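You operate a simulated robot arm through the tools that you are given. There is no shell and no other tool.

The job below is to be done with a simulated robot arm. You get a single attempt, and the scene is never put back.

JOB
Crease the pink folded card flat with the blue bar.
Fine: clamp it square in the corner frame for that and leave it clamped; bar back on the tool rest.

Only the result counts: the job must be done as asked and must still hold three seconds after the hand-in. Knocking over, shifting, dropping, spilling or breaking anything else fails it.

ROBOT AND FRAMES
A 7-joint arm with a two-finger parallel gripper, fixed in place. Base frame: the origin is at the foot of the arm, x ahead of it, y to its left, z up; the work surface is at about z = 94.8. Readings come in cm, degrees, newtons and seconds.
With the tool pointing down near the work surface it reaches from about 22 to 68 cm from the base axis. Its first joint turns from -66.0 to 66.0 degrees. Payload 2.4 kg.
The TCP is the grasp point between the finger pads, 3 cm short of the fingertips. In the tool frame z runs along the fingers and y along their closing line. The gripper opens to 9.4 cm. The fingers are 2.8 cm wide and 1 cm thick; the gripper's body (5 by 9.6 cm) begins 5.5 cm behind the TCP.
Orientation is that of the tool frame in the base frame, as [roll, pitch, yaw] about the fixed x, y, z axes, in that order (R = Rz(yaw) Ry(pitch) Rx(roll)). With the fingers straight down and closing along the base's y, the tool's x points along the base's -x, its y along +y and its z along -z.

CONTROLS
- The arm moves only by the tool servo_tool. Its arguments are lists of equal length, an entry for each row: "translation": the shift along the tool's x, y, z in units of 300 mm (1.0 is 300 mm), a list of three; "rot": the turn, a rotation vector about the tool's x, y, z in units of 90 degrees (1.0 is 90 degrees), a list of three. In form: {"translation": [[tx, ty, tz], ...], "rot": [[rx, ry, rz], ...]}. A call has 1 to 20 rows; each row is the pose to reach, as a shift and turn from the pose commanded when the call began, along the tool's axes at that moment. "fingers" is the finger opening in cm, from 0 to 9.4, set as the call begins (left out, the last holds). A call with a number of a shift or a turn outside -1 to 1 is refused whole. Rows are played at 5 a second. More than 5 cm and 8.6 degrees between two rows, or a gripper value outside its range, and nothing of the call is played. A pose out of reach is approached as far as the arm can. The call stops where the force on the tool passes 90 N (or 10 N more than at its start, if that is more) or the arm is blocked; 0.2 s more then pass. Each finger travels about 15.3 cm/s and halts on what it meets, pressing with about 41 N; the grip force reading is that of the motor and also rises with nothing between the fingers. The clock runs only during rows and for 0.2 s after the last one: add rows that repeat a pose to give the fingers time. The reply holds the time, the measured pose of the TCP, the force on the tool along the base axes, the opening and the grip force, in the units named above and with some noise, with the torque about the TCP (base axes, N m) and any sound that the robot's microphone picked up, and new pictures: "pictures" is both (left out), scene, wrist or none.
- Cameras (640 x 400 px; columns grow to the right, rows downward): "scene" is fixed at [2.15, 46.13, 147.78]; the picture's right is [-0.94, -0.33, 0.00], its down [-0.11, 0.31, -0.95] and it looks along [0.31, -0.89, -0.32] (base axes); focal length 349 px, centre (320, 200). "wrist" rides on the gripper at [7.6, 1.4, -10.2] in the tool frame; the picture's right is [-0.18, 0.98, 0.00], its down [-0.75, -0.14, -0.64] and it looks along [-0.63, -0.12, 0.77] (tool axes); focal length 243 px, centre (320, 200). There is no depth. A picture from a camera that has moved, and an enlarged one, comes with that camera's place and axes in the base frame and with its lens. The place of the scene camera against the robot may be out by one fixed shift of up to 2.5 cm in any direction.
- enlarge(camera, box): a new picture of the part [left, top, right, bottom] of that camera's present view, enlarged. It takes no simulated time.
- finish_job(): hands the job in; it is judged then, once.

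Nothing tells you positions but the pictures and the camera data. Unless the task says otherwise, let go and move clear before handing in.

The tools are called as a command line: name --argument value ..., lists and objects as JSON in quotes. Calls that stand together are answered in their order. servo_tool: Moves the arm, as the interface text tells. Its arguments: {"type":"object","properties":{"translation":{"type":"array"},"rot":{"type":"array"},"fingers":{"type":"number"},"pictures":{"type":"string","enum":["both","scene","wrist","none"]}},"required":["translation","rot"]} The other tools are called the same way: enlarge (camera, box) takes an enlarged picture of a part of a camera's view; finish_job () hands the job in.

At the start:

```text
time: 0.0
position: [33.59, -28.99, 127.12]
orientation: [-180.0, 0.0, 180.0]
contact_force: [-0.5, -0.2, 0.4]
ft_torque: [-0.02, 0.0, 0.02]
gripper_width: 9.39
finger_force: 0.1
```

scene: 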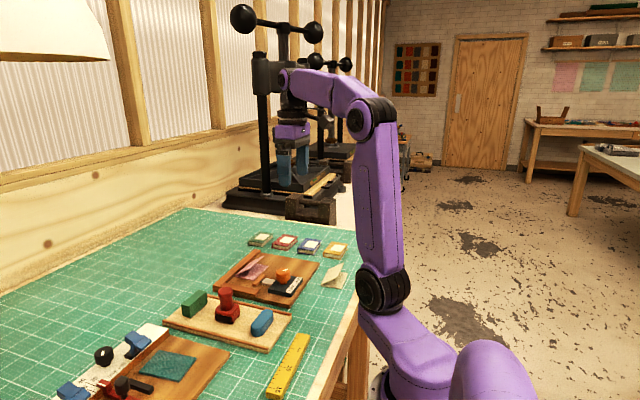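
wrist: 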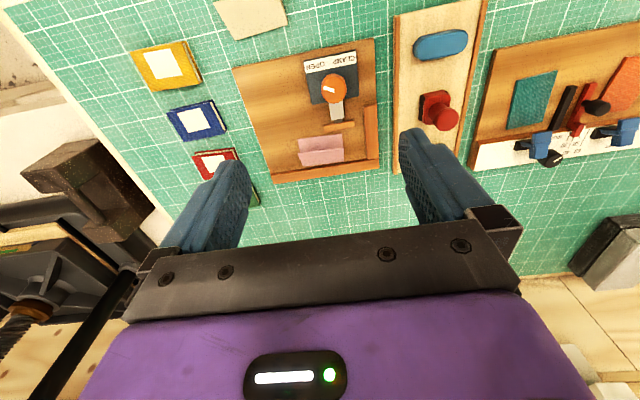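

I see a bench with a corner-frame board holding a pink folded card, a clamp with an orange knob, a tool rest with a blue bar, a red stamp and a green block, and more fixtures beyond. I'll look closer before moving.

enlarge --camera "wrist" --box '[220, 20, 400, 200]'

enlarge --camera "scene" --box '[150, 220, 370, 400]'

enlarge --camera "wrist" --box '[380, 0, 640, 180]'

enlarge --camera "scene" --box '[200, 235, 360, 325]'

```text
2.22 times, centred on (310, 110) of wrist
camera zoom: at [26.02, -27.51, 137.36], right [0.18, 0.98, 0.0], down [0.75, -0.14, 0.64], along [0.63, -0.12, -0.77], focal length 539 px, centre (342, 400)
```

zoom: 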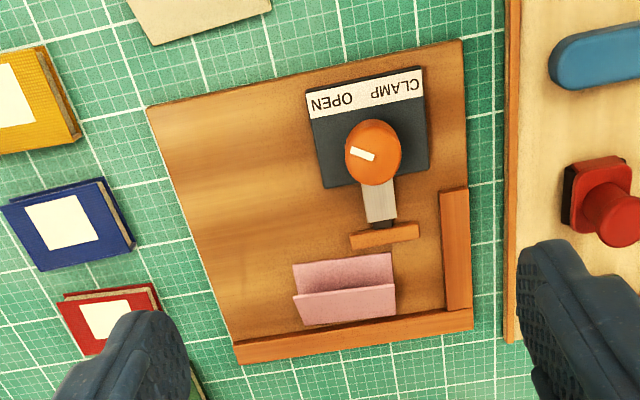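

```text
2.22 times, centred on (260, 310) of scene
camera zoom: at [2.15, 46.13, 147.78], right [-0.94, -0.33, 0.0], down [-0.11, 0.31, -0.95], along [0.31, -0.89, -0.32], focal length 776 px, centre (453, -44)
```

zoom: 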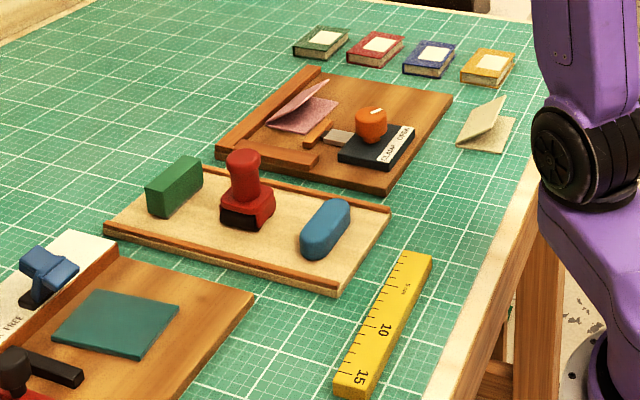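

```text
2.22 times, centred on (510, 90) of wrist
camera zoom: at [26.02, -27.51, 137.36], right [0.18, 0.98, 0.0], down [0.75, -0.14, 0.64], along [0.63, -0.12, -0.77], focal length 539 px, centre (-102, 444)
```

zoom: 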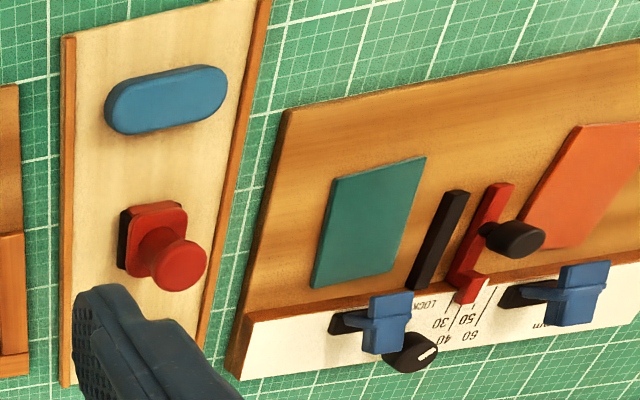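

```text
4.00 times, centred on (280, 280) of scene
camera zoom: at [2.15, 46.13, 147.78], right [-0.94, -0.33, 0.0], down [-0.11, 0.31, -0.95], along [0.31, -0.89, -0.32], focal length 1396 px, centre (480, -120)
```

zoom: 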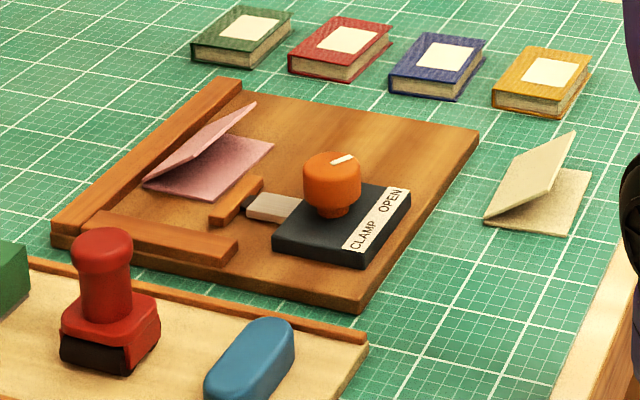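

The pink card lies open as a V on the corner-frame board (about x 45–51, y -35…-27). The corner is toward +x/+y, and the jaw and orange knob are on the -x side. I'll move the wrist camera closer to measure it.

servo_tool --translation '[[-0.1, 0, 0.1], [-0.2, 0, 0.2], [-0.3, 0, 0.3], [-0.38, -0.03, 0.4], [-0.38, -0.03, 0.4]]' --rot '[[0, 0, 0], [0, 0, 0], [0, 0, 0], [0, 0, 0], [0, 0, 0]]' --fingers 0 --pictures "both"

```text
time: 1.2
position: [45.2, -29.87, 115.13]
orientation: [-180.0, 0.1, 179.9]
contact_force: [0.9, 0.0, 0.6]
ft_torque: [-0.01, 0.0, 0.01]
gripper_width: 0.0
finger_force: 33.1
camera wrist: at [37.57, -28.41, 125.31], right [0.18, 0.98, 0.0], down [0.75, -0.14, 0.64], along [0.63, -0.12, -0.77], focal length 243 px, centre (320, 200)
```

scene: 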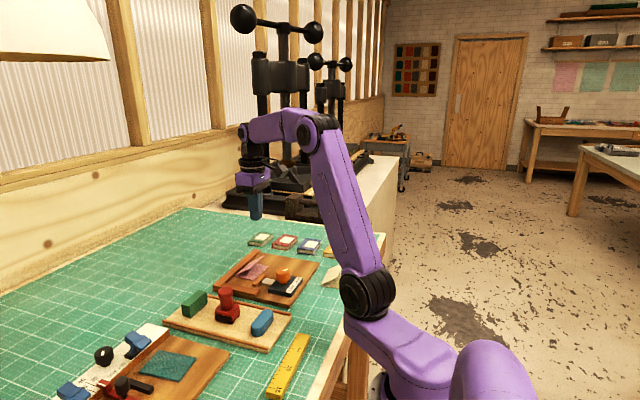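
wrist: 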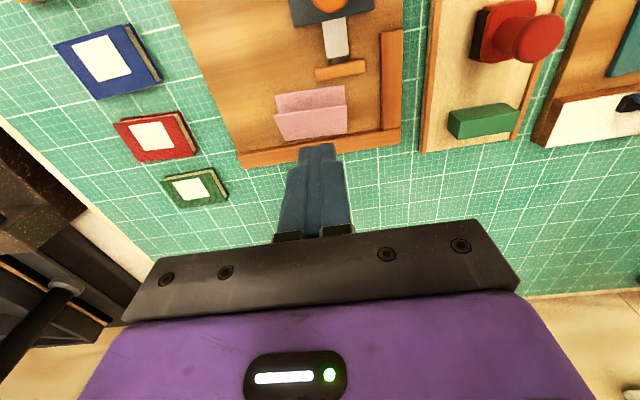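

enlarge --camera "wrist" --box '[220, 40, 420, 180]'

enlarge --camera "scene" --box '[210, 245, 320, 310]'

```text
2.86 times, centred on (320, 110) of wrist
camera zoom: at [37.57, -28.41, 125.31], right [0.18, 0.98, 0.0], down [0.75, -0.14, 0.64], along [0.63, -0.12, -0.77], focal length 693 px, centre (320, 457)
```

zoom: 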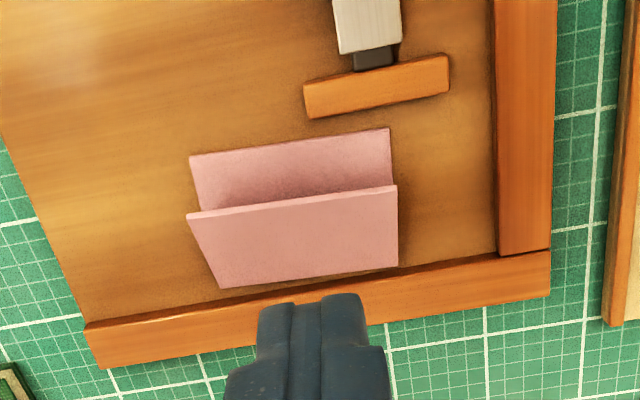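

```text
5.82 times, centred on (265, 278) of scene
camera zoom: at [2.15, 46.13, 147.78], right [-0.94, -0.33, 0.0], down [-0.11, 0.31, -0.95], along [0.31, -0.89, -0.32], focal length 2031 px, centre (640, -251)
```

zoom: 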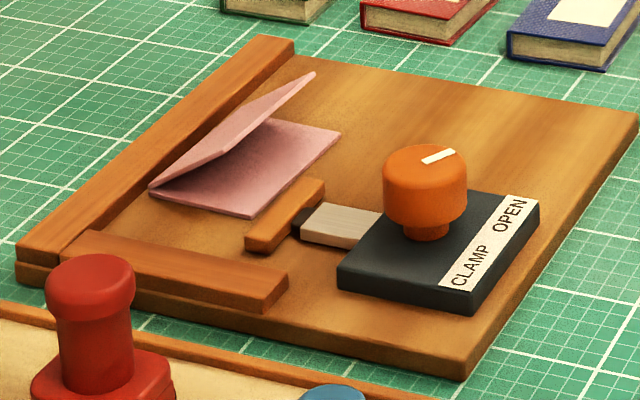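

The fold runs along y on the +x side, and the card is turned about 3° and sits about 4 cm short of the side fence. I'll come down with closed fingers on the bare board beside the jaw, to find the board's height and be ready to push the card.

servo_tool --translation '[[0.0967, -0.081, 0.05], [0.0967, -0.081, 0.18], [0.0967, -0.081, 0.31], [0.0967, -0.081, 0.44], [0.0967, -0.081, 0.44]]' --rot '[[0, 0, 0], [0, 0, 0], [0, 0, 0], [0, 0, 0], [0, 0, 0]]' --fingers 0 --pictures "both"

```text
time: 2.4
position: [42.19, -32.28, 101.89]
orientation: [179.9, 0.0, 180.0]
contact_force: [0.0, -0.1, -0.1]
ft_torque: [-0.03, 0.0, -0.03]
gripper_width: 0.0
finger_force: 32.9
camera wrist: at [34.58, -30.84, 112.16], right [0.18, 0.98, 0.0], down [0.75, -0.14, 0.64], along [0.63, -0.12, -0.77], focal length 243 px, centre (320, 200)
```

scene: 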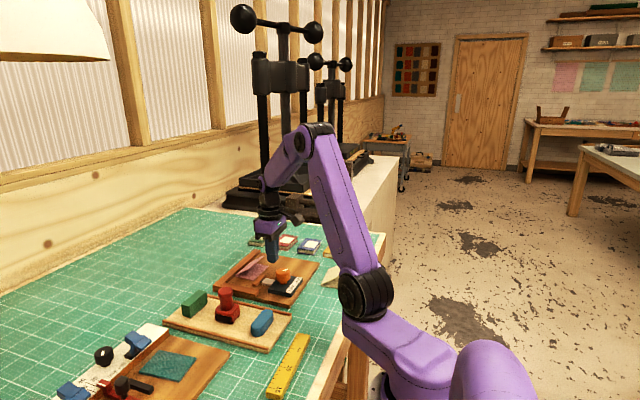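
wrist: 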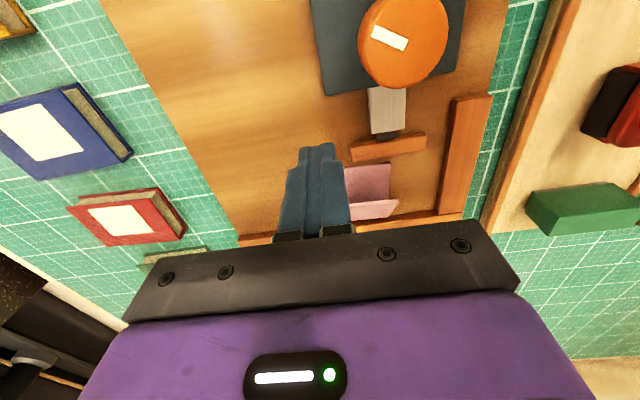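

The fingers are above bare board, clear of the jaw. I'll lower them in small steps and watch the force.

servo_tool --translation '[[0, 0, 0.02], [0, 0, 0.04], [0, 0, 0.06], [0, 0, 0.0667], [0, 0, 0.0733], [0, 0, 0.08]]' --rot '[[0, 0, 0], [0, 0, 0], [0, 0, 0], [0, 0, 0], [0, 0, 0], [0, 0, 0]]' --fingers 0 --pictures "wrist"

```text
time: 3.8
position: [42.12, -32.41, 99.64]
orientation: [-180.0, 0.0, 180.0]
contact_force: [-0.4, -0.1, 0.2]
ft_torque: [0.0, 0.02, 0.01]
gripper_width: 0.01
finger_force: 32.6
camera wrist: at [34.49, -30.86, 109.76], right [0.18, 0.98, 0.0], down [0.75, -0.14, 0.64], along [0.63, -0.12, -0.77], focal length 243 px, centre (320, 200)
```

wrist: 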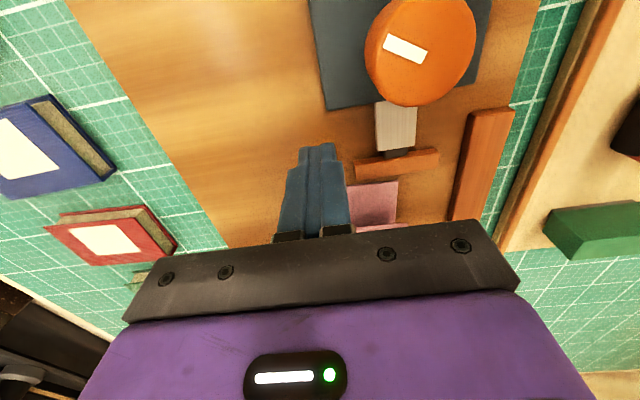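

servo_tool --translation '[[0, 0, 0.005], [0, 0, 0.01], [0, 0, 0.01]]' --rot '[[0, 0, 0], [0, 0, 0], [0, 0, 0]]' --pictures "none"

enlarge --camera "wrist" --box '[260, 100, 420, 240]'

```text
time: 4.6
position: [42.13, -32.29, 99.31]
orientation: [179.9, 0.0, 180.0]
contact_force: [-0.1, 0.4, 0.3]
ft_torque: [0.02, -0.02, -0.07]
gripper_width: 0.0
finger_force: 32.7
```

```text
2.86 times, centred on (340, 170) of wrist
camera zoom: at [34.51, -30.84, 109.47], right [0.18, 0.98, 0.0], down [0.75, -0.14, 0.64], along [0.63, -0.12, -0.77], focal length 693 px, centre (263, 286)
```

zoom: 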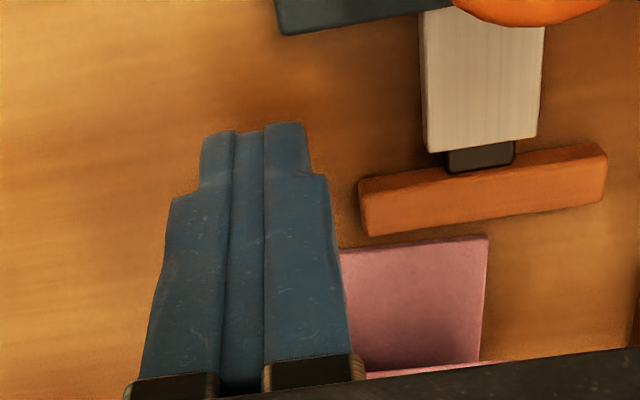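

servo_tool --translation '[[0, 0, 0.005], [0, 0, 0.01], [0, 0, 0.01]]' --rot '[[0, 0, 0], [0, 0, 0], [0, 0, 0]]' --pictures "none"

```text
time: 5.4
position: [42.03, -32.35, 99.06]
orientation: [180.0, -0.1, 180.0]
contact_force: [0.0, 0.2, -0.5]
ft_torque: [0.0, 0.01, 0.01]
gripper_width: 0.0
finger_force: 32.6
```

servo_tool --translation '[[0, 0, 0.005], [0, 0, 0.005]]' --rot '[[0, 0, 0], [0, 0, 0]]' --pictures "none"

```text
time: 6.0
position: [42.2, -32.25, 98.75]
orientation: [180.0, 0.0, -179.9]
contact_force: [1.0, -0.1, 0.3]
ft_torque: [0.01, 0.04, 0.01]
gripper_width: 0.0
finger_force: 33.3
```

servo_tool --translation '[[0, 0, 0.004], [0, 0, 0.004]]' --rot '[[0, 0, 0], [0, 0, 0]]' --pictures "none"

```text
time: 6.6
position: [42.11, -32.23, 98.74]
orientation: [-179.9, 0.0, 180.0]
contact_force: [-0.9, -1.1, -0.7]
ft_torque: [0.03, 0.0, -0.03]
gripper_width: 0.0
finger_force: 33.3
```

servo_tool --translation '[[0, 0, 0.004], [0, 0, 0.004]]' --rot '[[0, 0, 0], [0, 0, 0]]' --pictures "none"

```text
time: 7.2
position: [42.23, -32.29, 98.51]
orientation: [-180.0, 0.0, -180.0]
contact_force: [-0.8, 0.5, 0.5]
ft_torque: [-0.02, -0.01, -0.04]
gripper_width: 0.02
finger_force: 33.3
```

servo_tool --translation '[[0, 0, 0.0033], [0, 0, 0.0033]]' --rot '[[0, 0, 0], [0, 0, 0]]' --pictures "none"

```text
time: 7.8
position: [42.14, -32.26, 98.65]
orientation: [-180.0, -0.1, -180.0]
contact_force: [0.1, 0.1, -0.1]
ft_torque: [-0.01, 0.02, 0.0]
gripper_width: 0.0
finger_force: 32.8
```

servo_tool --translation '[[0, 0, 0.0033], [0, 0, 0.0033]]' --rot '[[0, 0, 0], [0, 0, 0]]' --pictures "none"

```text
time: 8.4
position: [42.17, -32.26, 98.34]
orientation: [179.9, 0.0, 180.0]
contact_force: [-0.1, -0.1, 1.1]
ft_torque: [0.0, 0.02, 0.01]
gripper_width: 0.0
finger_force: 33.1
```

servo_tool --translation '[[0, 0, 0.0033], [0, 0, 0.0033]]' --rot '[[0, 0, 0], [0, 0, 0]]' --pictures "none"

enlarge --camera "scene" --box '[220, 230, 320, 310]'

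```text
time: 9.0
position: [42.17, -32.34, 98.27]
orientation: [179.9, 0.0, 180.0]
contact_force: [0.7, -1.2, 0.5]
ft_torque: [0.02, -0.01, 0.0]
gripper_width: 0.0
finger_force: 33.0
```

```text
5.00 times, centred on (270, 270) of scene
camera zoom: at [2.15, 46.13, 147.78], right [-0.94, -0.33, 0.0], down [-0.11, 0.31, -0.95], along [0.31, -0.89, -0.32], focal length 1746 px, centre (570, -150)
```

zoom: 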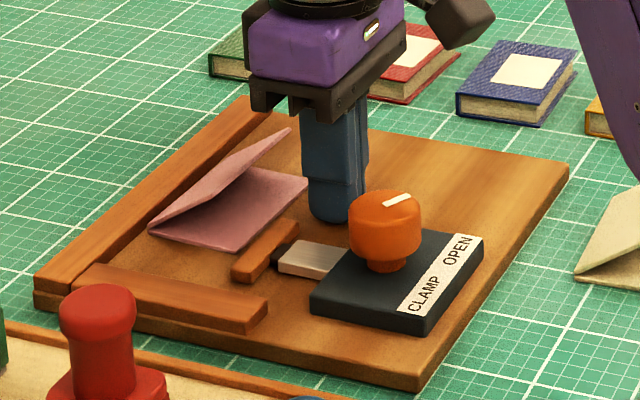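

servo_tool --translation '[[0, 0, 0.0033], [0, 0, 0.0033]]' --rot '[[0, 0, 0], [0, 0, 0]]' --pictures "none"

```text
time: 9.6
position: [42.17, -32.28, 98.23]
orientation: [-180.0, 0.0, 180.0]
contact_force: [-0.6, 0.4, 0.5]
ft_torque: [0.02, 0.02, 0.0]
gripper_width: 0.0
finger_force: 33.3
```

servo_tool --translation '[[0, 0, 0.0033], [0, 0, 0.0033]]' --rot '[[0, 0, 0], [0, 0, 0]]' --pictures "none"

```text
time: 10.2
position: [42.28, -32.4, 98.0]
orientation: [-180.0, -0.1, 180.0]
contact_force: [-0.3, 0.2, 0.0]
ft_torque: [0.0, -0.03, 0.03]
gripper_width: 0.0
finger_force: 32.9
```

servo_tool --translation '[[0, 0, 0.0033], [0, 0, 0.0033]]' --rot '[[0, 0, 0], [0, 0, 0]]' --pictures "none"

```text
time: 10.8
position: [42.17, -32.37, 98.05]
orientation: [180.0, 0.0, -179.9]
contact_force: [-1.0, -0.6, 2.0]
ft_torque: [-0.02, 0.02, 0.0]
gripper_width: 0.0
finger_force: 33.0
```

servo_tool --translation '[[0, 0, 0.0033], [0, 0, 0.0033]]' --rot '[[0, 0, 0], [0, 0, 0]]' --pictures "none"

```text
time: 11.4
position: [42.14, -32.27, 97.99]
orientation: [-179.9, 0.1, -179.9]
contact_force: [-3.3, 2.7, 20.2]
ft_torque: [0.12, 0.39, -0.03]
gripper_width: 0.0
finger_force: 33.2
```

Contact: the board top is at about z = 94.93 (TCP 97.93). I'll ease off to a hair above the board and slide +x toward the card's near edge.

servo_tool --translation '[[0, 0, -0.004], [-0.02, 0, -0.004], [-0.04, 0, -0.004], [-0.05, 0, -0.004], [-0.06, 0, -0.004], [-0.06, 0, -0.004]]' --rot '[[0, 0, 0], [0, 0, 0], [0, 0, 0], [0, 0, 0], [0, 0, 0], [0, 0, 0]]' --pictures "both"

enlarge --camera "scene" --box '[220, 230, 320, 310]'

enlarge --camera "wrist" --box '[260, 120, 420, 240]'

```text
time: 12.8
position: [44.02, -32.31, 97.95]
orientation: [-180.0, 0.2, -179.9]
contact_force: [-1.6, -1.9, 5.5]
ft_torque: [-0.04, 0.11, 0.03]
gripper_width: 0.01
finger_force: 33.1
camera wrist: at [36.39, -30.77, 108.16], right [0.18, 0.98, 0.0], down [0.75, -0.14, 0.64], along [0.63, -0.12, -0.77], focal length 243 px, centre (320, 200)
```

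scene: 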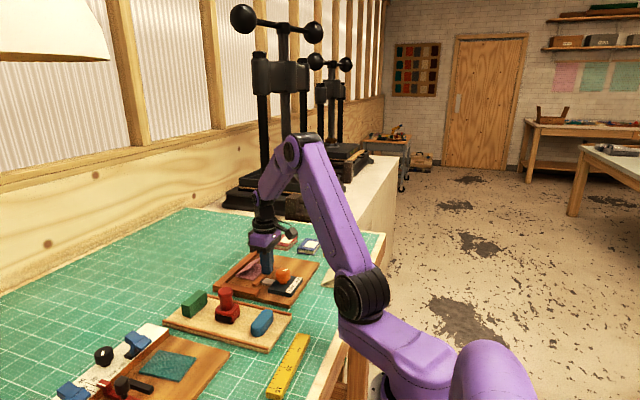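
wrist: 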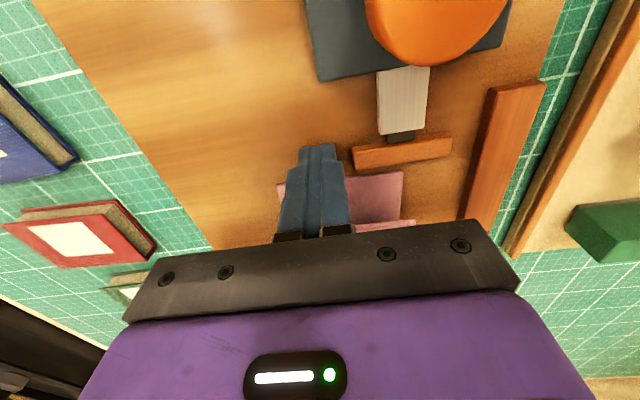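

```text
5.00 times, centred on (270, 270) of scene
camera zoom: at [2.13, 46.13, 147.78], right [-0.94, -0.33, 0.0], down [-0.11, 0.31, -0.95], along [0.31, -0.89, -0.32], focal length 1746 px, centre (570, -150)
```

zoom: 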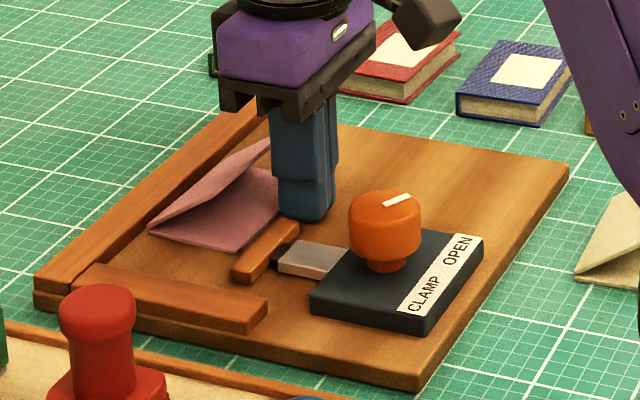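

```text
3.33 times, centred on (340, 180) of wrist
camera zoom: at [36.39, -30.77, 108.16], right [0.18, 0.98, 0.0], down [0.75, -0.14, 0.64], along [0.63, -0.12, -0.77], focal length 809 px, centre (253, 267)
```

zoom: 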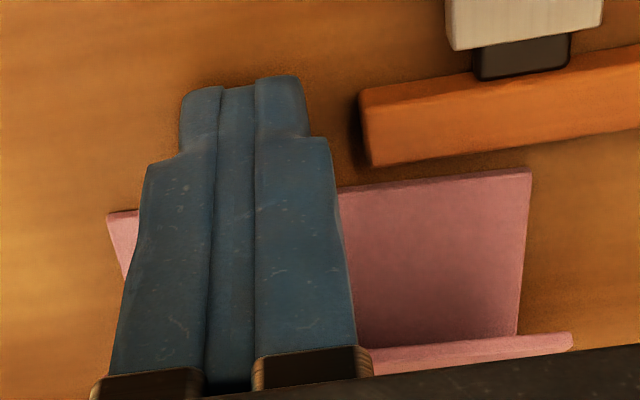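

servo_tool --translation '[[-0.005, 0, -0.001], [-0.01, 0, -0.001], [-0.01, 0, -0.001]]' --rot '[[0, 0, 0], [0, 0, 0], [0, 0, 0]]' --pictures "wrist"

enlarge --camera "wrist" --box '[260, 120, 420, 240]'

```text
time: 13.6
position: [44.3, -32.27, 97.96]
orientation: [-179.9, -0.1, 179.9]
contact_force: [0.1, -0.2, 0.9]
ft_torque: [0.0, 0.0, 0.01]
gripper_width: 0.02
finger_force: 33.5
camera wrist: at [36.66, -30.79, 108.17], right [0.18, 0.98, 0.0], down [0.75, -0.14, 0.64], along [0.63, -0.12, -0.77], focal length 243 px, centre (320, 200)
```

wrist: 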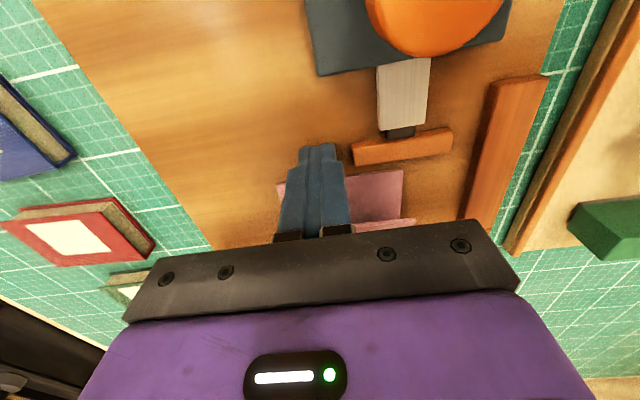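

```text
3.33 times, centred on (340, 180) of wrist
camera zoom: at [36.66, -30.79, 108.17], right [0.18, 0.98, 0.0], down [0.75, -0.14, 0.64], along [0.63, -0.12, -0.77], focal length 809 px, centre (253, 267)
```

zoom: 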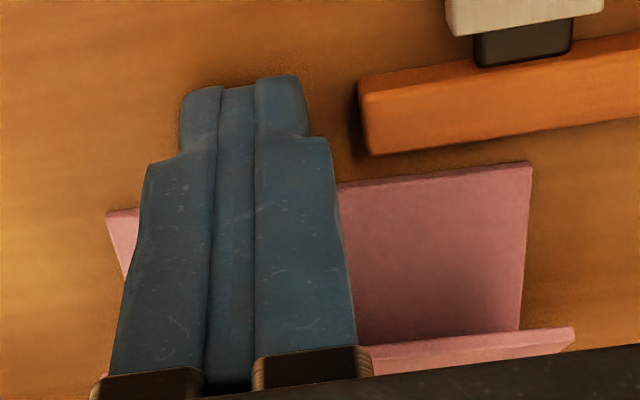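

servo_tool --translation '[[-0.004, 0, 0], [-0.004, 0, 0]]' --rot '[[0, 0, 0], [0, 0, 0]]' --pictures "none"

enlarge --camera "wrist" --box '[260, 120, 420, 240]'

enlarge --camera "scene" --box '[220, 230, 320, 310]'

```text
time: 14.2
position: [44.53, -32.3, 98.0]
orientation: [-179.9, -0.1, 179.9]
contact_force: [0.0, 0.0, 0.3]
ft_torque: [-0.02, 0.01, 0.0]
gripper_width: 0.0
finger_force: 33.3
```

```text
3.33 times, centred on (340, 180) of wrist
camera zoom: at [36.75, -30.84, 108.18], right [0.18, 0.98, 0.0], down [0.75, -0.14, 0.64], along [0.63, -0.12, -0.77], focal length 809 px, centre (253, 267)
```

zoom: 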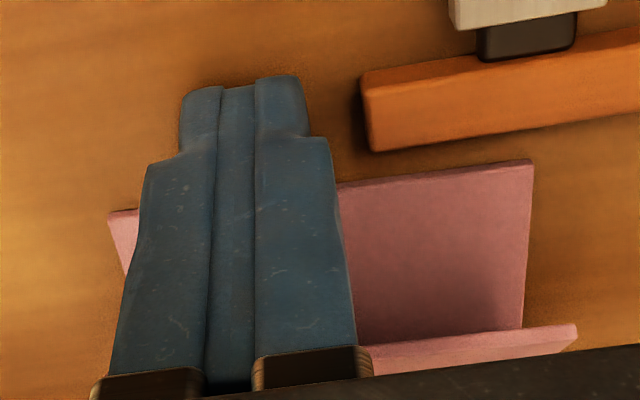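

```text
5.00 times, centred on (270, 270) of scene
camera zoom: at [2.15, 46.13, 147.78], right [-0.94, -0.33, 0.0], down [-0.11, 0.31, -0.95], along [0.31, -0.89, -0.32], focal length 1746 px, centre (570, -150)
```

zoom: 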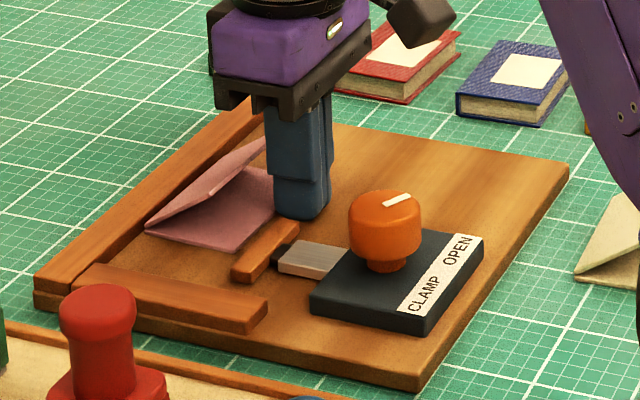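

servo_tool --translation '[[-0.0033, 0, 0], [-0.0033, 0, 0]]' --rot '[[0, 0, 0], [0, 0, 0]]' --pictures "none"

enlarge --camera "wrist" --box '[260, 120, 420, 240]'

enlarge --camera "scene" --box '[220, 240, 280, 290]'

```text
time: 14.8
position: [44.49, -32.34, 98.13]
orientation: [-180.0, 0.0, 180.0]
contact_force: [-0.4, -0.4, 0.7]
ft_torque: [0.02, -0.04, 0.03]
gripper_width: 0.0
finger_force: 32.5
```

```text
3.33 times, centred on (340, 180) of wrist
camera zoom: at [36.85, -30.84, 108.21], right [0.18, 0.98, 0.0], down [0.75, -0.14, 0.64], along [0.63, -0.12, -0.77], focal length 809 px, centre (253, 267)
```

zoom: 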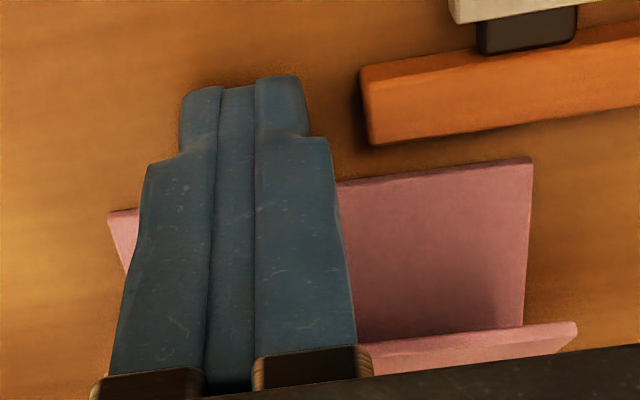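

```text
8.00 times, centred on (250, 265) of scene
camera zoom: at [2.15, 46.13, 147.78], right [-0.94, -0.33, 0.0], down [-0.11, 0.31, -0.95], along [0.31, -0.89, -0.32], focal length 2793 px, centre (880, -320)
```

zoom: 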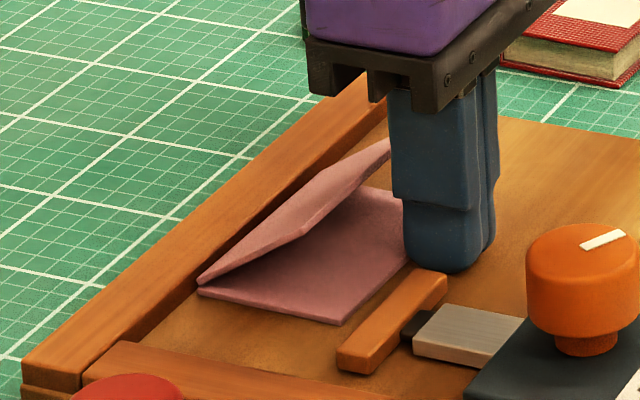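

servo_tool --translation '[[-0.0033, 0, 0], [-0.0033, 0, 0]]' --rot '[[0, 0, 0], [0, 0, 0]]' --pictures "none"

enlarge --camera "wrist" --box '[260, 120, 420, 240]'

```text
time: 15.4
position: [44.55, -32.24, 97.94]
orientation: [-180.0, 0.0, 180.0]
contact_force: [-0.1, 0.2, -0.4]
ft_torque: [-0.01, 0.02, -0.04]
gripper_width: 0.0
finger_force: 33.2
```

```text
3.33 times, centred on (340, 180) of wrist
camera zoom: at [36.95, -30.83, 108.22], right [0.18, 0.98, 0.0], down [0.75, -0.14, 0.64], along [0.63, -0.12, -0.77], focal length 809 px, centre (253, 267)
```

zoom: 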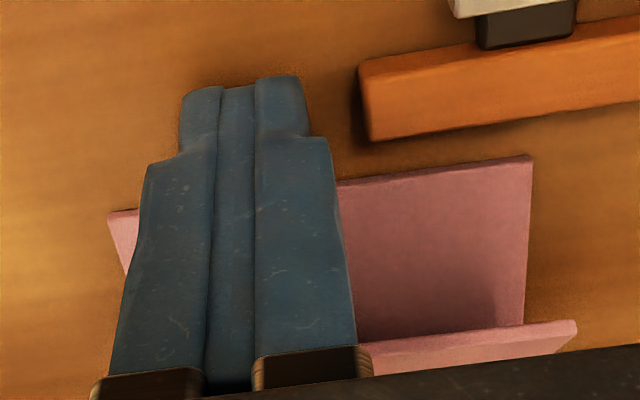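

servo_tool --translation '[[-0.0033, 0, 0], [-0.0033, 0, 0]]' --rot '[[0, 0, 0], [0, 0, 0]]' --pictures "none"

enlarge --camera "wrist" --box '[260, 120, 420, 240]'

enlarge --camera "scene" --box '[220, 240, 280, 290]'

```text
time: 16.0
position: [44.77, -32.39, 98.05]
orientation: [179.9, 0.0, 179.9]
contact_force: [-1.2, -0.7, -0.1]
ft_torque: [-0.02, -0.01, -0.02]
gripper_width: 0.0
finger_force: 33.1
```

```text
3.33 times, centred on (340, 180) of wrist
camera zoom: at [37.06, -30.84, 108.23], right [0.18, 0.98, 0.0], down [0.75, -0.14, 0.64], along [0.63, -0.12, -0.77], focal length 809 px, centre (253, 267)
```

zoom: 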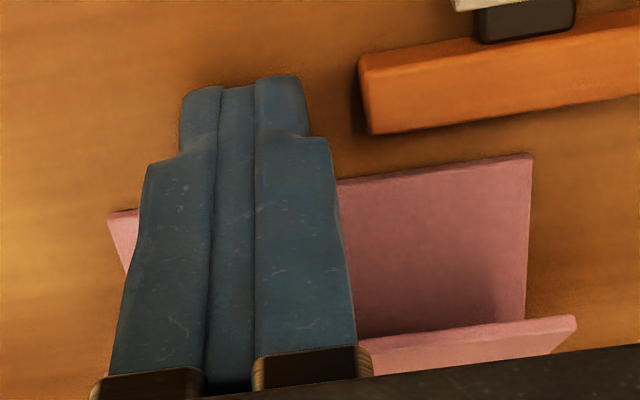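

```text
8.00 times, centred on (250, 265) of scene
camera zoom: at [2.15, 46.13, 147.78], right [-0.94, -0.33, 0.0], down [-0.11, 0.31, -0.95], along [0.31, -0.89, -0.32], focal length 2793 px, centre (880, -320)
```

zoom: 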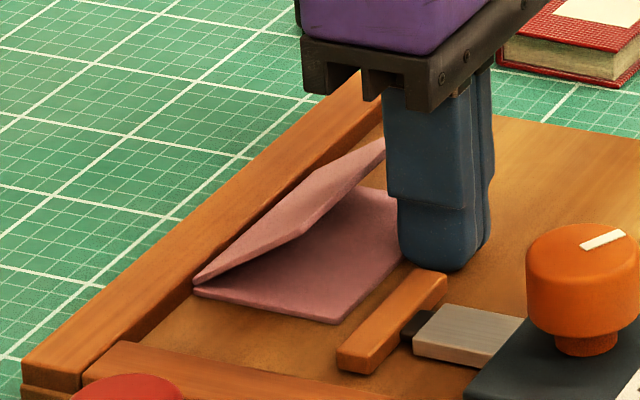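

servo_tool --translation '[[-0.0033, 0, 0], [-0.0033, 0, 0]]' --rot '[[0, 0, 0], [0, 0, 0]]' --pictures "none"

enlarge --camera "wrist" --box '[260, 120, 420, 240]'

enlarge --camera "scene" --box '[220, 240, 280, 290]'

```text
time: 16.6
position: [44.75, -32.37, 97.91]
orientation: [-180.0, 0.0, 180.0]
contact_force: [-2.0, -0.2, 0.8]
ft_torque: [-0.06, 0.04, 0.02]
gripper_width: 0.03
finger_force: 33.0
```

```text
3.33 times, centred on (340, 180) of wrist
camera zoom: at [37.14, -30.84, 108.22], right [0.18, 0.98, 0.0], down [0.75, -0.14, 0.64], along [0.63, -0.12, -0.77], focal length 809 px, centre (253, 267)
```

zoom: 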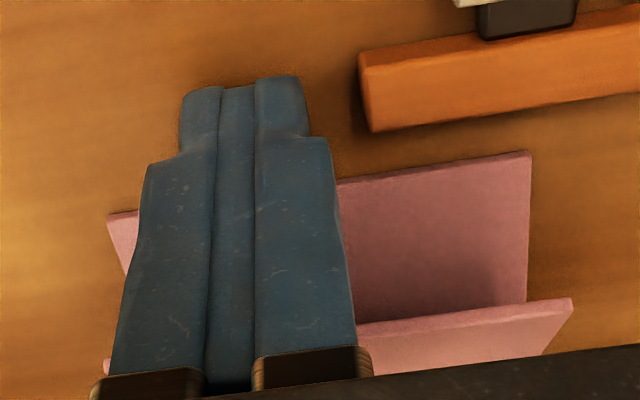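

```text
8.00 times, centred on (250, 265) of scene
camera zoom: at [2.14, 46.13, 147.77], right [-0.94, -0.33, 0.0], down [-0.11, 0.31, -0.95], along [0.31, -0.89, -0.32], focal length 2793 px, centre (880, -320)
```

zoom: 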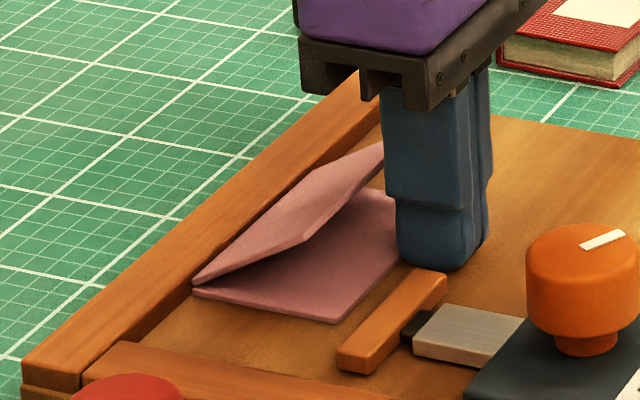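

The card's fold is now against the far fence, with a light force of 2 N. I'll back off, lift, and come down on the -y side of the card to push it +y to the side fence.

servo_tool --translation '[[0.0167, 0, 0], [0.0167, 0, -0.12], [0.0167, 0, -0.24], [-0.055, -0.083, -0.24], [-0.127, -0.1667, -0.24], [-0.127, -0.1667, -0.12], [-0.127, -0.1667, -0.01], [-0.127, -0.1667, -0.01]]' --rot '[[0, 0, 0], [0, 0, 0], [0, 0, 0], [0, 0, 0], [0, 0, 0], [0, 0, 0], [0, 0, 0], [0, 0, 0]]' --pictures "both"

enlarge --camera "wrist" --box '[260, 120, 460, 240]'

enlarge --camera "scene" --box '[220, 240, 300, 300]'

```text
time: 18.4
position: [48.58, -37.15, 98.19]
orientation: [-180.0, -0.1, -179.9]
contact_force: [-0.3, 0.5, -0.5]
ft_torque: [-0.01, -0.02, 0.01]
gripper_width: 0.0
finger_force: 32.4
camera wrist: at [40.99, -35.76, 108.44], right [0.18, 0.98, 0.0], down [0.75, -0.14, 0.64], along [0.63, -0.12, -0.77], focal length 243 px, centre (320, 200)
```

scene: 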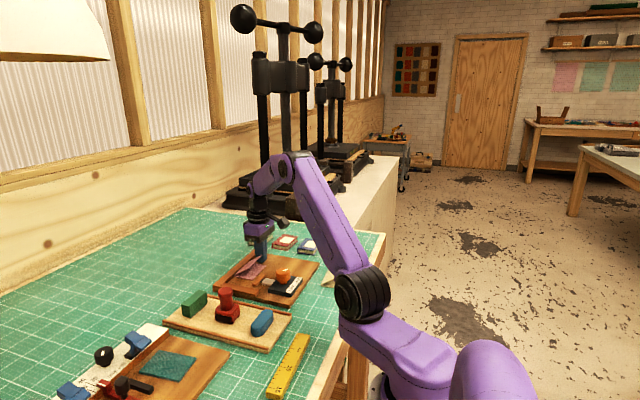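
wrist: 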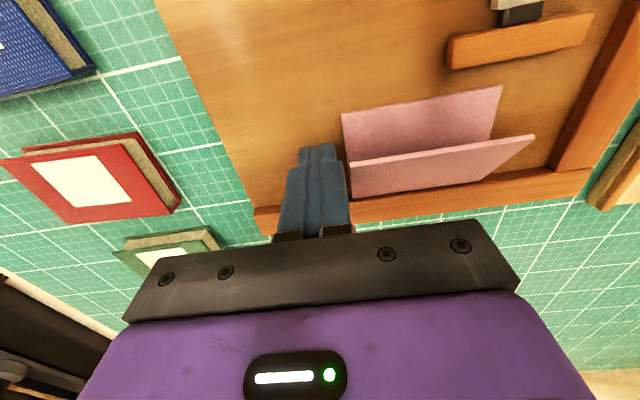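

```text
3.20 times, centred on (360, 180) of wrist
camera zoom: at [40.99, -35.76, 108.44], right [0.18, 0.98, 0.0], down [0.75, -0.14, 0.64], along [0.63, -0.12, -0.77], focal length 776 px, centre (192, 264)
```

zoom: 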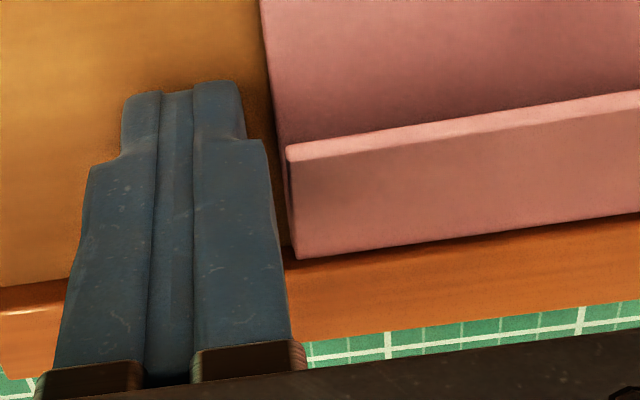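

```text
6.67 times, centred on (260, 270) of scene
camera zoom: at [2.15, 46.13, 147.78], right [-0.94, -0.33, 0.0], down [-0.11, 0.31, -0.95], along [0.31, -0.89, -0.32], focal length 2328 px, centre (720, -267)
```

zoom: 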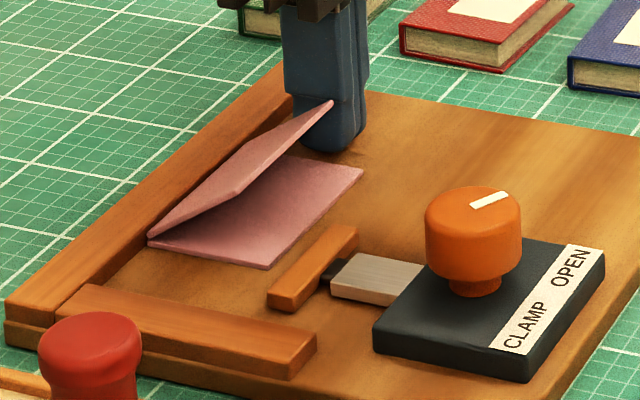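

servo_tool --translation '[[0, 0, 0.0097], [0, 0.0133, 0.0097], [0, 0.0267, 0.0097], [0, 0.04, 0.0097], [0, 0.0533, 0.0097], [0, 0.0667, 0.0097], [0, 0.08, 0.0097], [0, 0.08, 0.0097]]' --rot '[[0, 0, 0], [0, 0, 0], [0, 0, 0], [0, 0, 0], [0, 0, 0], [0, 0, 0], [0, 0, 0], [0, 0, 0]]' --pictures "both"

enlarge --camera "wrist" --box '[260, 80, 500, 240]'

enlarge --camera "scene" --box '[220, 240, 300, 300]'

```text
time: 20.2
position: [48.65, -34.9, 98.03]
orientation: [-180.0, 0.0, 180.0]
contact_force: [0.1, -0.2, 0.8]
ft_torque: [-0.02, -0.01, -0.02]
gripper_width: 0.0
finger_force: 33.6
camera wrist: at [40.95, -33.41, 108.24], right [0.18, 0.98, 0.0], down [0.75, -0.14, 0.64], along [0.63, -0.12, -0.77], focal length 243 px, centre (320, 200)
```

scene: 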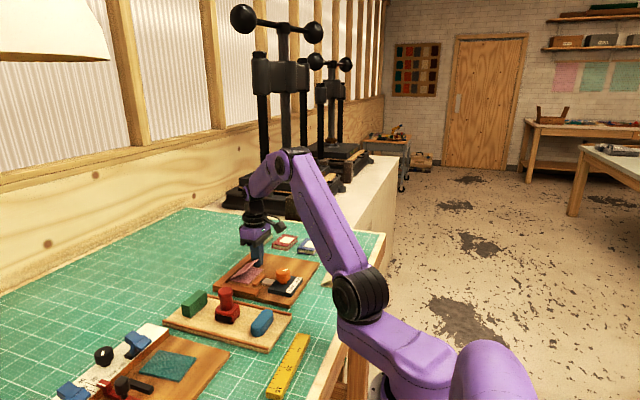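
wrist: 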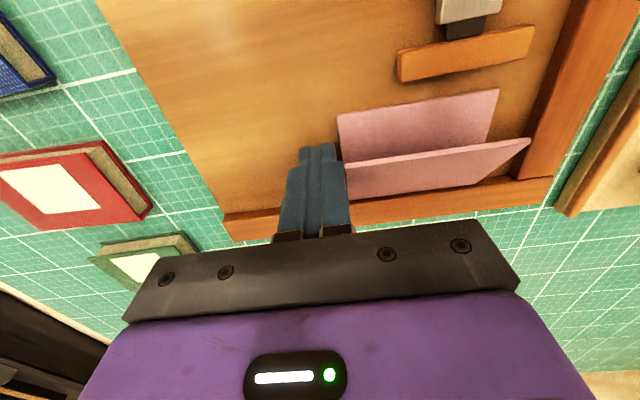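

```text
2.50 times, centred on (380, 160) of wrist
camera zoom: at [40.95, -33.41, 108.24], right [0.18, 0.98, 0.0], down [0.75, -0.14, 0.64], along [0.63, -0.12, -0.77], focal length 606 px, centre (170, 300)
```

zoom: 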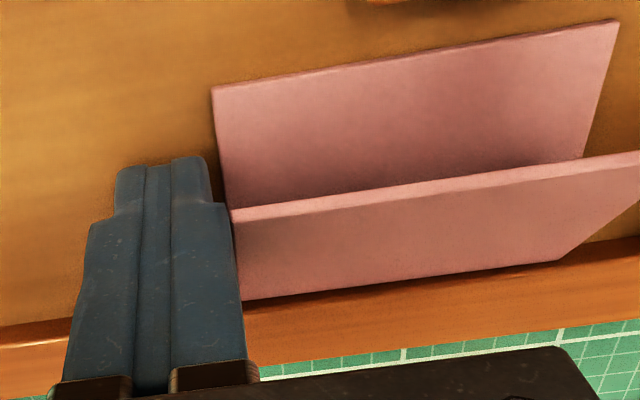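

```text
6.67 times, centred on (260, 270) of scene
camera zoom: at [2.15, 46.13, 147.78], right [-0.94, -0.33, 0.0], down [-0.11, 0.31, -0.95], along [0.31, -0.89, -0.32], focal length 2328 px, centre (720, -267)
```

zoom: 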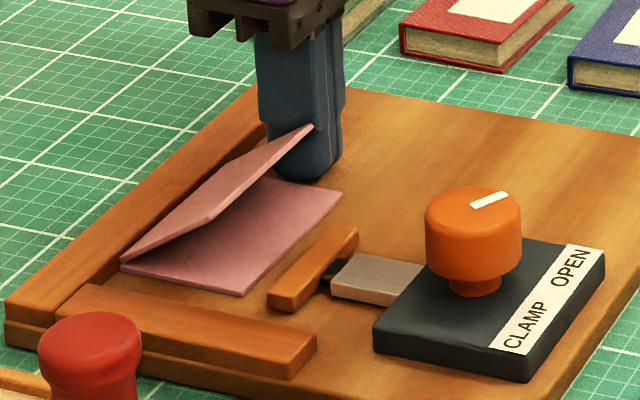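

servo_tool --translation '[[0, 0.0133, 0], [0, 0.0267, 0], [0, 0.04, 0], [0, 0.0533, 0], [0, 0.0633, 0], [0, 0.0633, 0]]' --rot '[[0, 0, 0], [0, 0, 0], [0, 0, 0], [0, 0, 0], [0, 0, 0], [0, 0, 0]]' --pictures "wrist"

enlarge --camera "wrist" --box '[260, 80, 500, 240]'

enlarge --camera "scene" --box '[220, 240, 300, 300]'

```text
time: 21.6
position: [48.51, -33.17, 98.02]
orientation: [-179.9, 0.0, 180.0]
contact_force: [0.3, -1.0, 0.1]
ft_torque: [0.06, -0.02, 0.0]
gripper_width: 0.0
finger_force: 33.4
camera wrist: at [40.92, -31.58, 108.22], right [0.18, 0.98, 0.0], down [0.75, -0.14, 0.64], along [0.63, -0.12, -0.77], focal length 243 px, centre (320, 200)
```

wrist: 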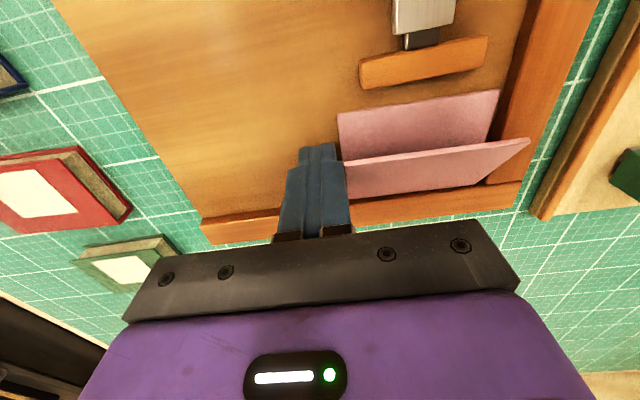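

```text
2.50 times, centred on (380, 160) of wrist
camera zoom: at [40.92, -31.58, 108.22], right [0.18, 0.98, 0.0], down [0.75, -0.14, 0.64], along [0.63, -0.12, -0.77], focal length 606 px, centre (170, 300)
```

zoom: 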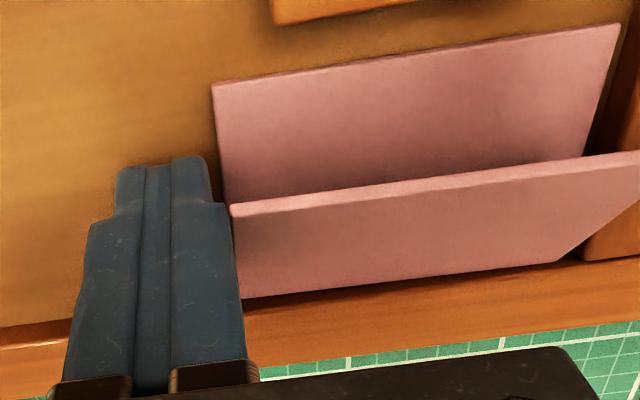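

```text
6.67 times, centred on (260, 270) of scene
camera zoom: at [2.15, 46.13, 147.78], right [-0.94, -0.33, 0.0], down [-0.11, 0.31, -0.95], along [0.31, -0.89, -0.32], focal length 2328 px, centre (720, -267)
```

zoom: 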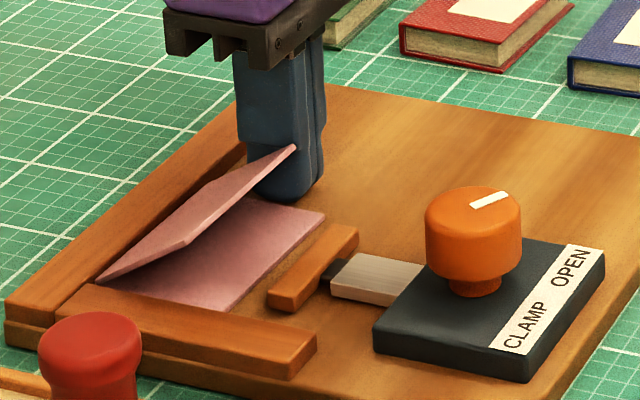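

servo_tool --translation '[[0, 0.005, 0], [0, 0.01, 0], [0, 0.01, 0]]' --rot '[[0, 0, 0], [0, 0, 0], [0, 0, 0]]' --pictures "none"

enlarge --camera "wrist" --box '[380, 80, 560, 220]'

```text
time: 22.4
position: [48.6, -32.73, 98.06]
orientation: [-180.0, 0.0, -180.0]
contact_force: [0.0, -1.1, -0.3]
ft_torque: [0.0, -0.02, -0.01]
gripper_width: 0.01
finger_force: 32.8
```

```text
2.86 times, centred on (470, 150) of wrist
camera zoom: at [40.91, -31.25, 108.22], right [0.18, 0.98, 0.0], down [0.75, -0.14, 0.64], along [0.63, -0.12, -0.77], focal length 693 px, centre (-109, 343)
```

zoom: 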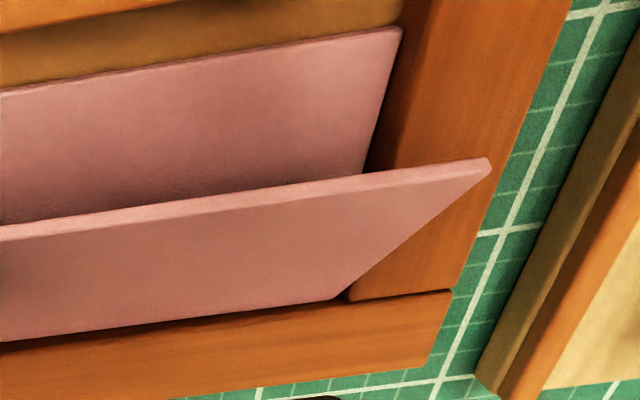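

servo_tool --translation '[[0, 0.0033, 0], [0, 0.0033, 0]]' --rot '[[0, 0, 0], [0, 0, 0]]' --pictures "none"

enlarge --camera "wrist" --box '[380, 80, 560, 220]'

```text
time: 23.0
position: [48.55, -32.71, 97.93]
orientation: [179.9, 0.0, -179.9]
contact_force: [-0.6, 0.0, -0.6]
ft_torque: [0.0, 0.03, 0.04]
gripper_width: 0.04
finger_force: 33.5
```

```text
2.86 times, centred on (470, 150) of wrist
camera zoom: at [40.92, -31.15, 108.21], right [0.18, 0.98, 0.0], down [0.75, -0.14, 0.64], along [0.63, -0.12, -0.77], focal length 693 px, centre (-109, 343)
```

zoom: 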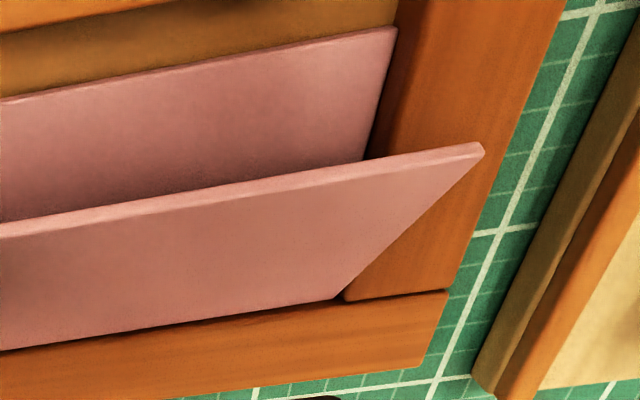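

servo_tool --translation '[[0, 0.0033, 0], [0, 0.0033, 0]]' --rot '[[0, 0, 0], [0, 0, 0]]' --pictures "none"

enlarge --camera "wrist" --box '[260, 80, 500, 240]'

enlarge --camera "scene" --box '[220, 250, 280, 295]'

```text
time: 23.6
position: [48.6, -32.42, 98.04]
orientation: [180.0, 0.0, 179.9]
contact_force: [-1.0, -2.4, 0.4]
ft_torque: [0.05, -0.02, 0.04]
gripper_width: 0.02
finger_force: 33.3
```

```text
2.50 times, centred on (380, 160) of wrist
camera zoom: at [40.9, -31.06, 108.25], right [0.18, 0.98, 0.0], down [0.75, -0.14, 0.64], along [0.63, -0.12, -0.77], focal length 606 px, centre (170, 300)
```

zoom: 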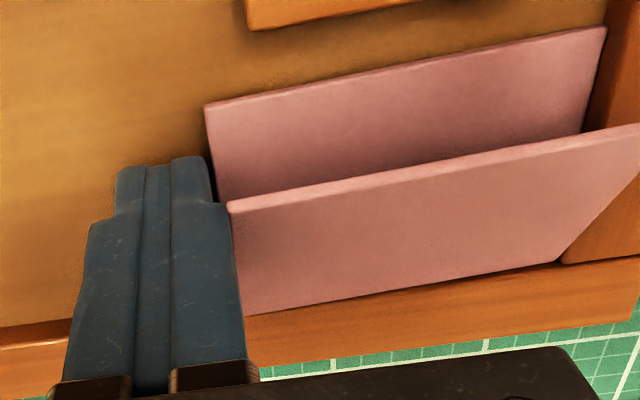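

```text
8.89 times, centred on (250, 272) of scene
camera zoom: at [2.14, 46.12, 147.78], right [-0.94, -0.33, 0.0], down [-0.11, 0.31, -0.95], along [0.31, -0.89, -0.32], focal length 3103 px, centre (942, -444)
```

zoom: 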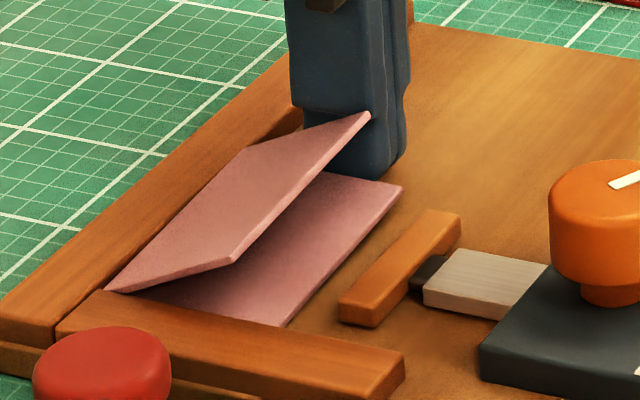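

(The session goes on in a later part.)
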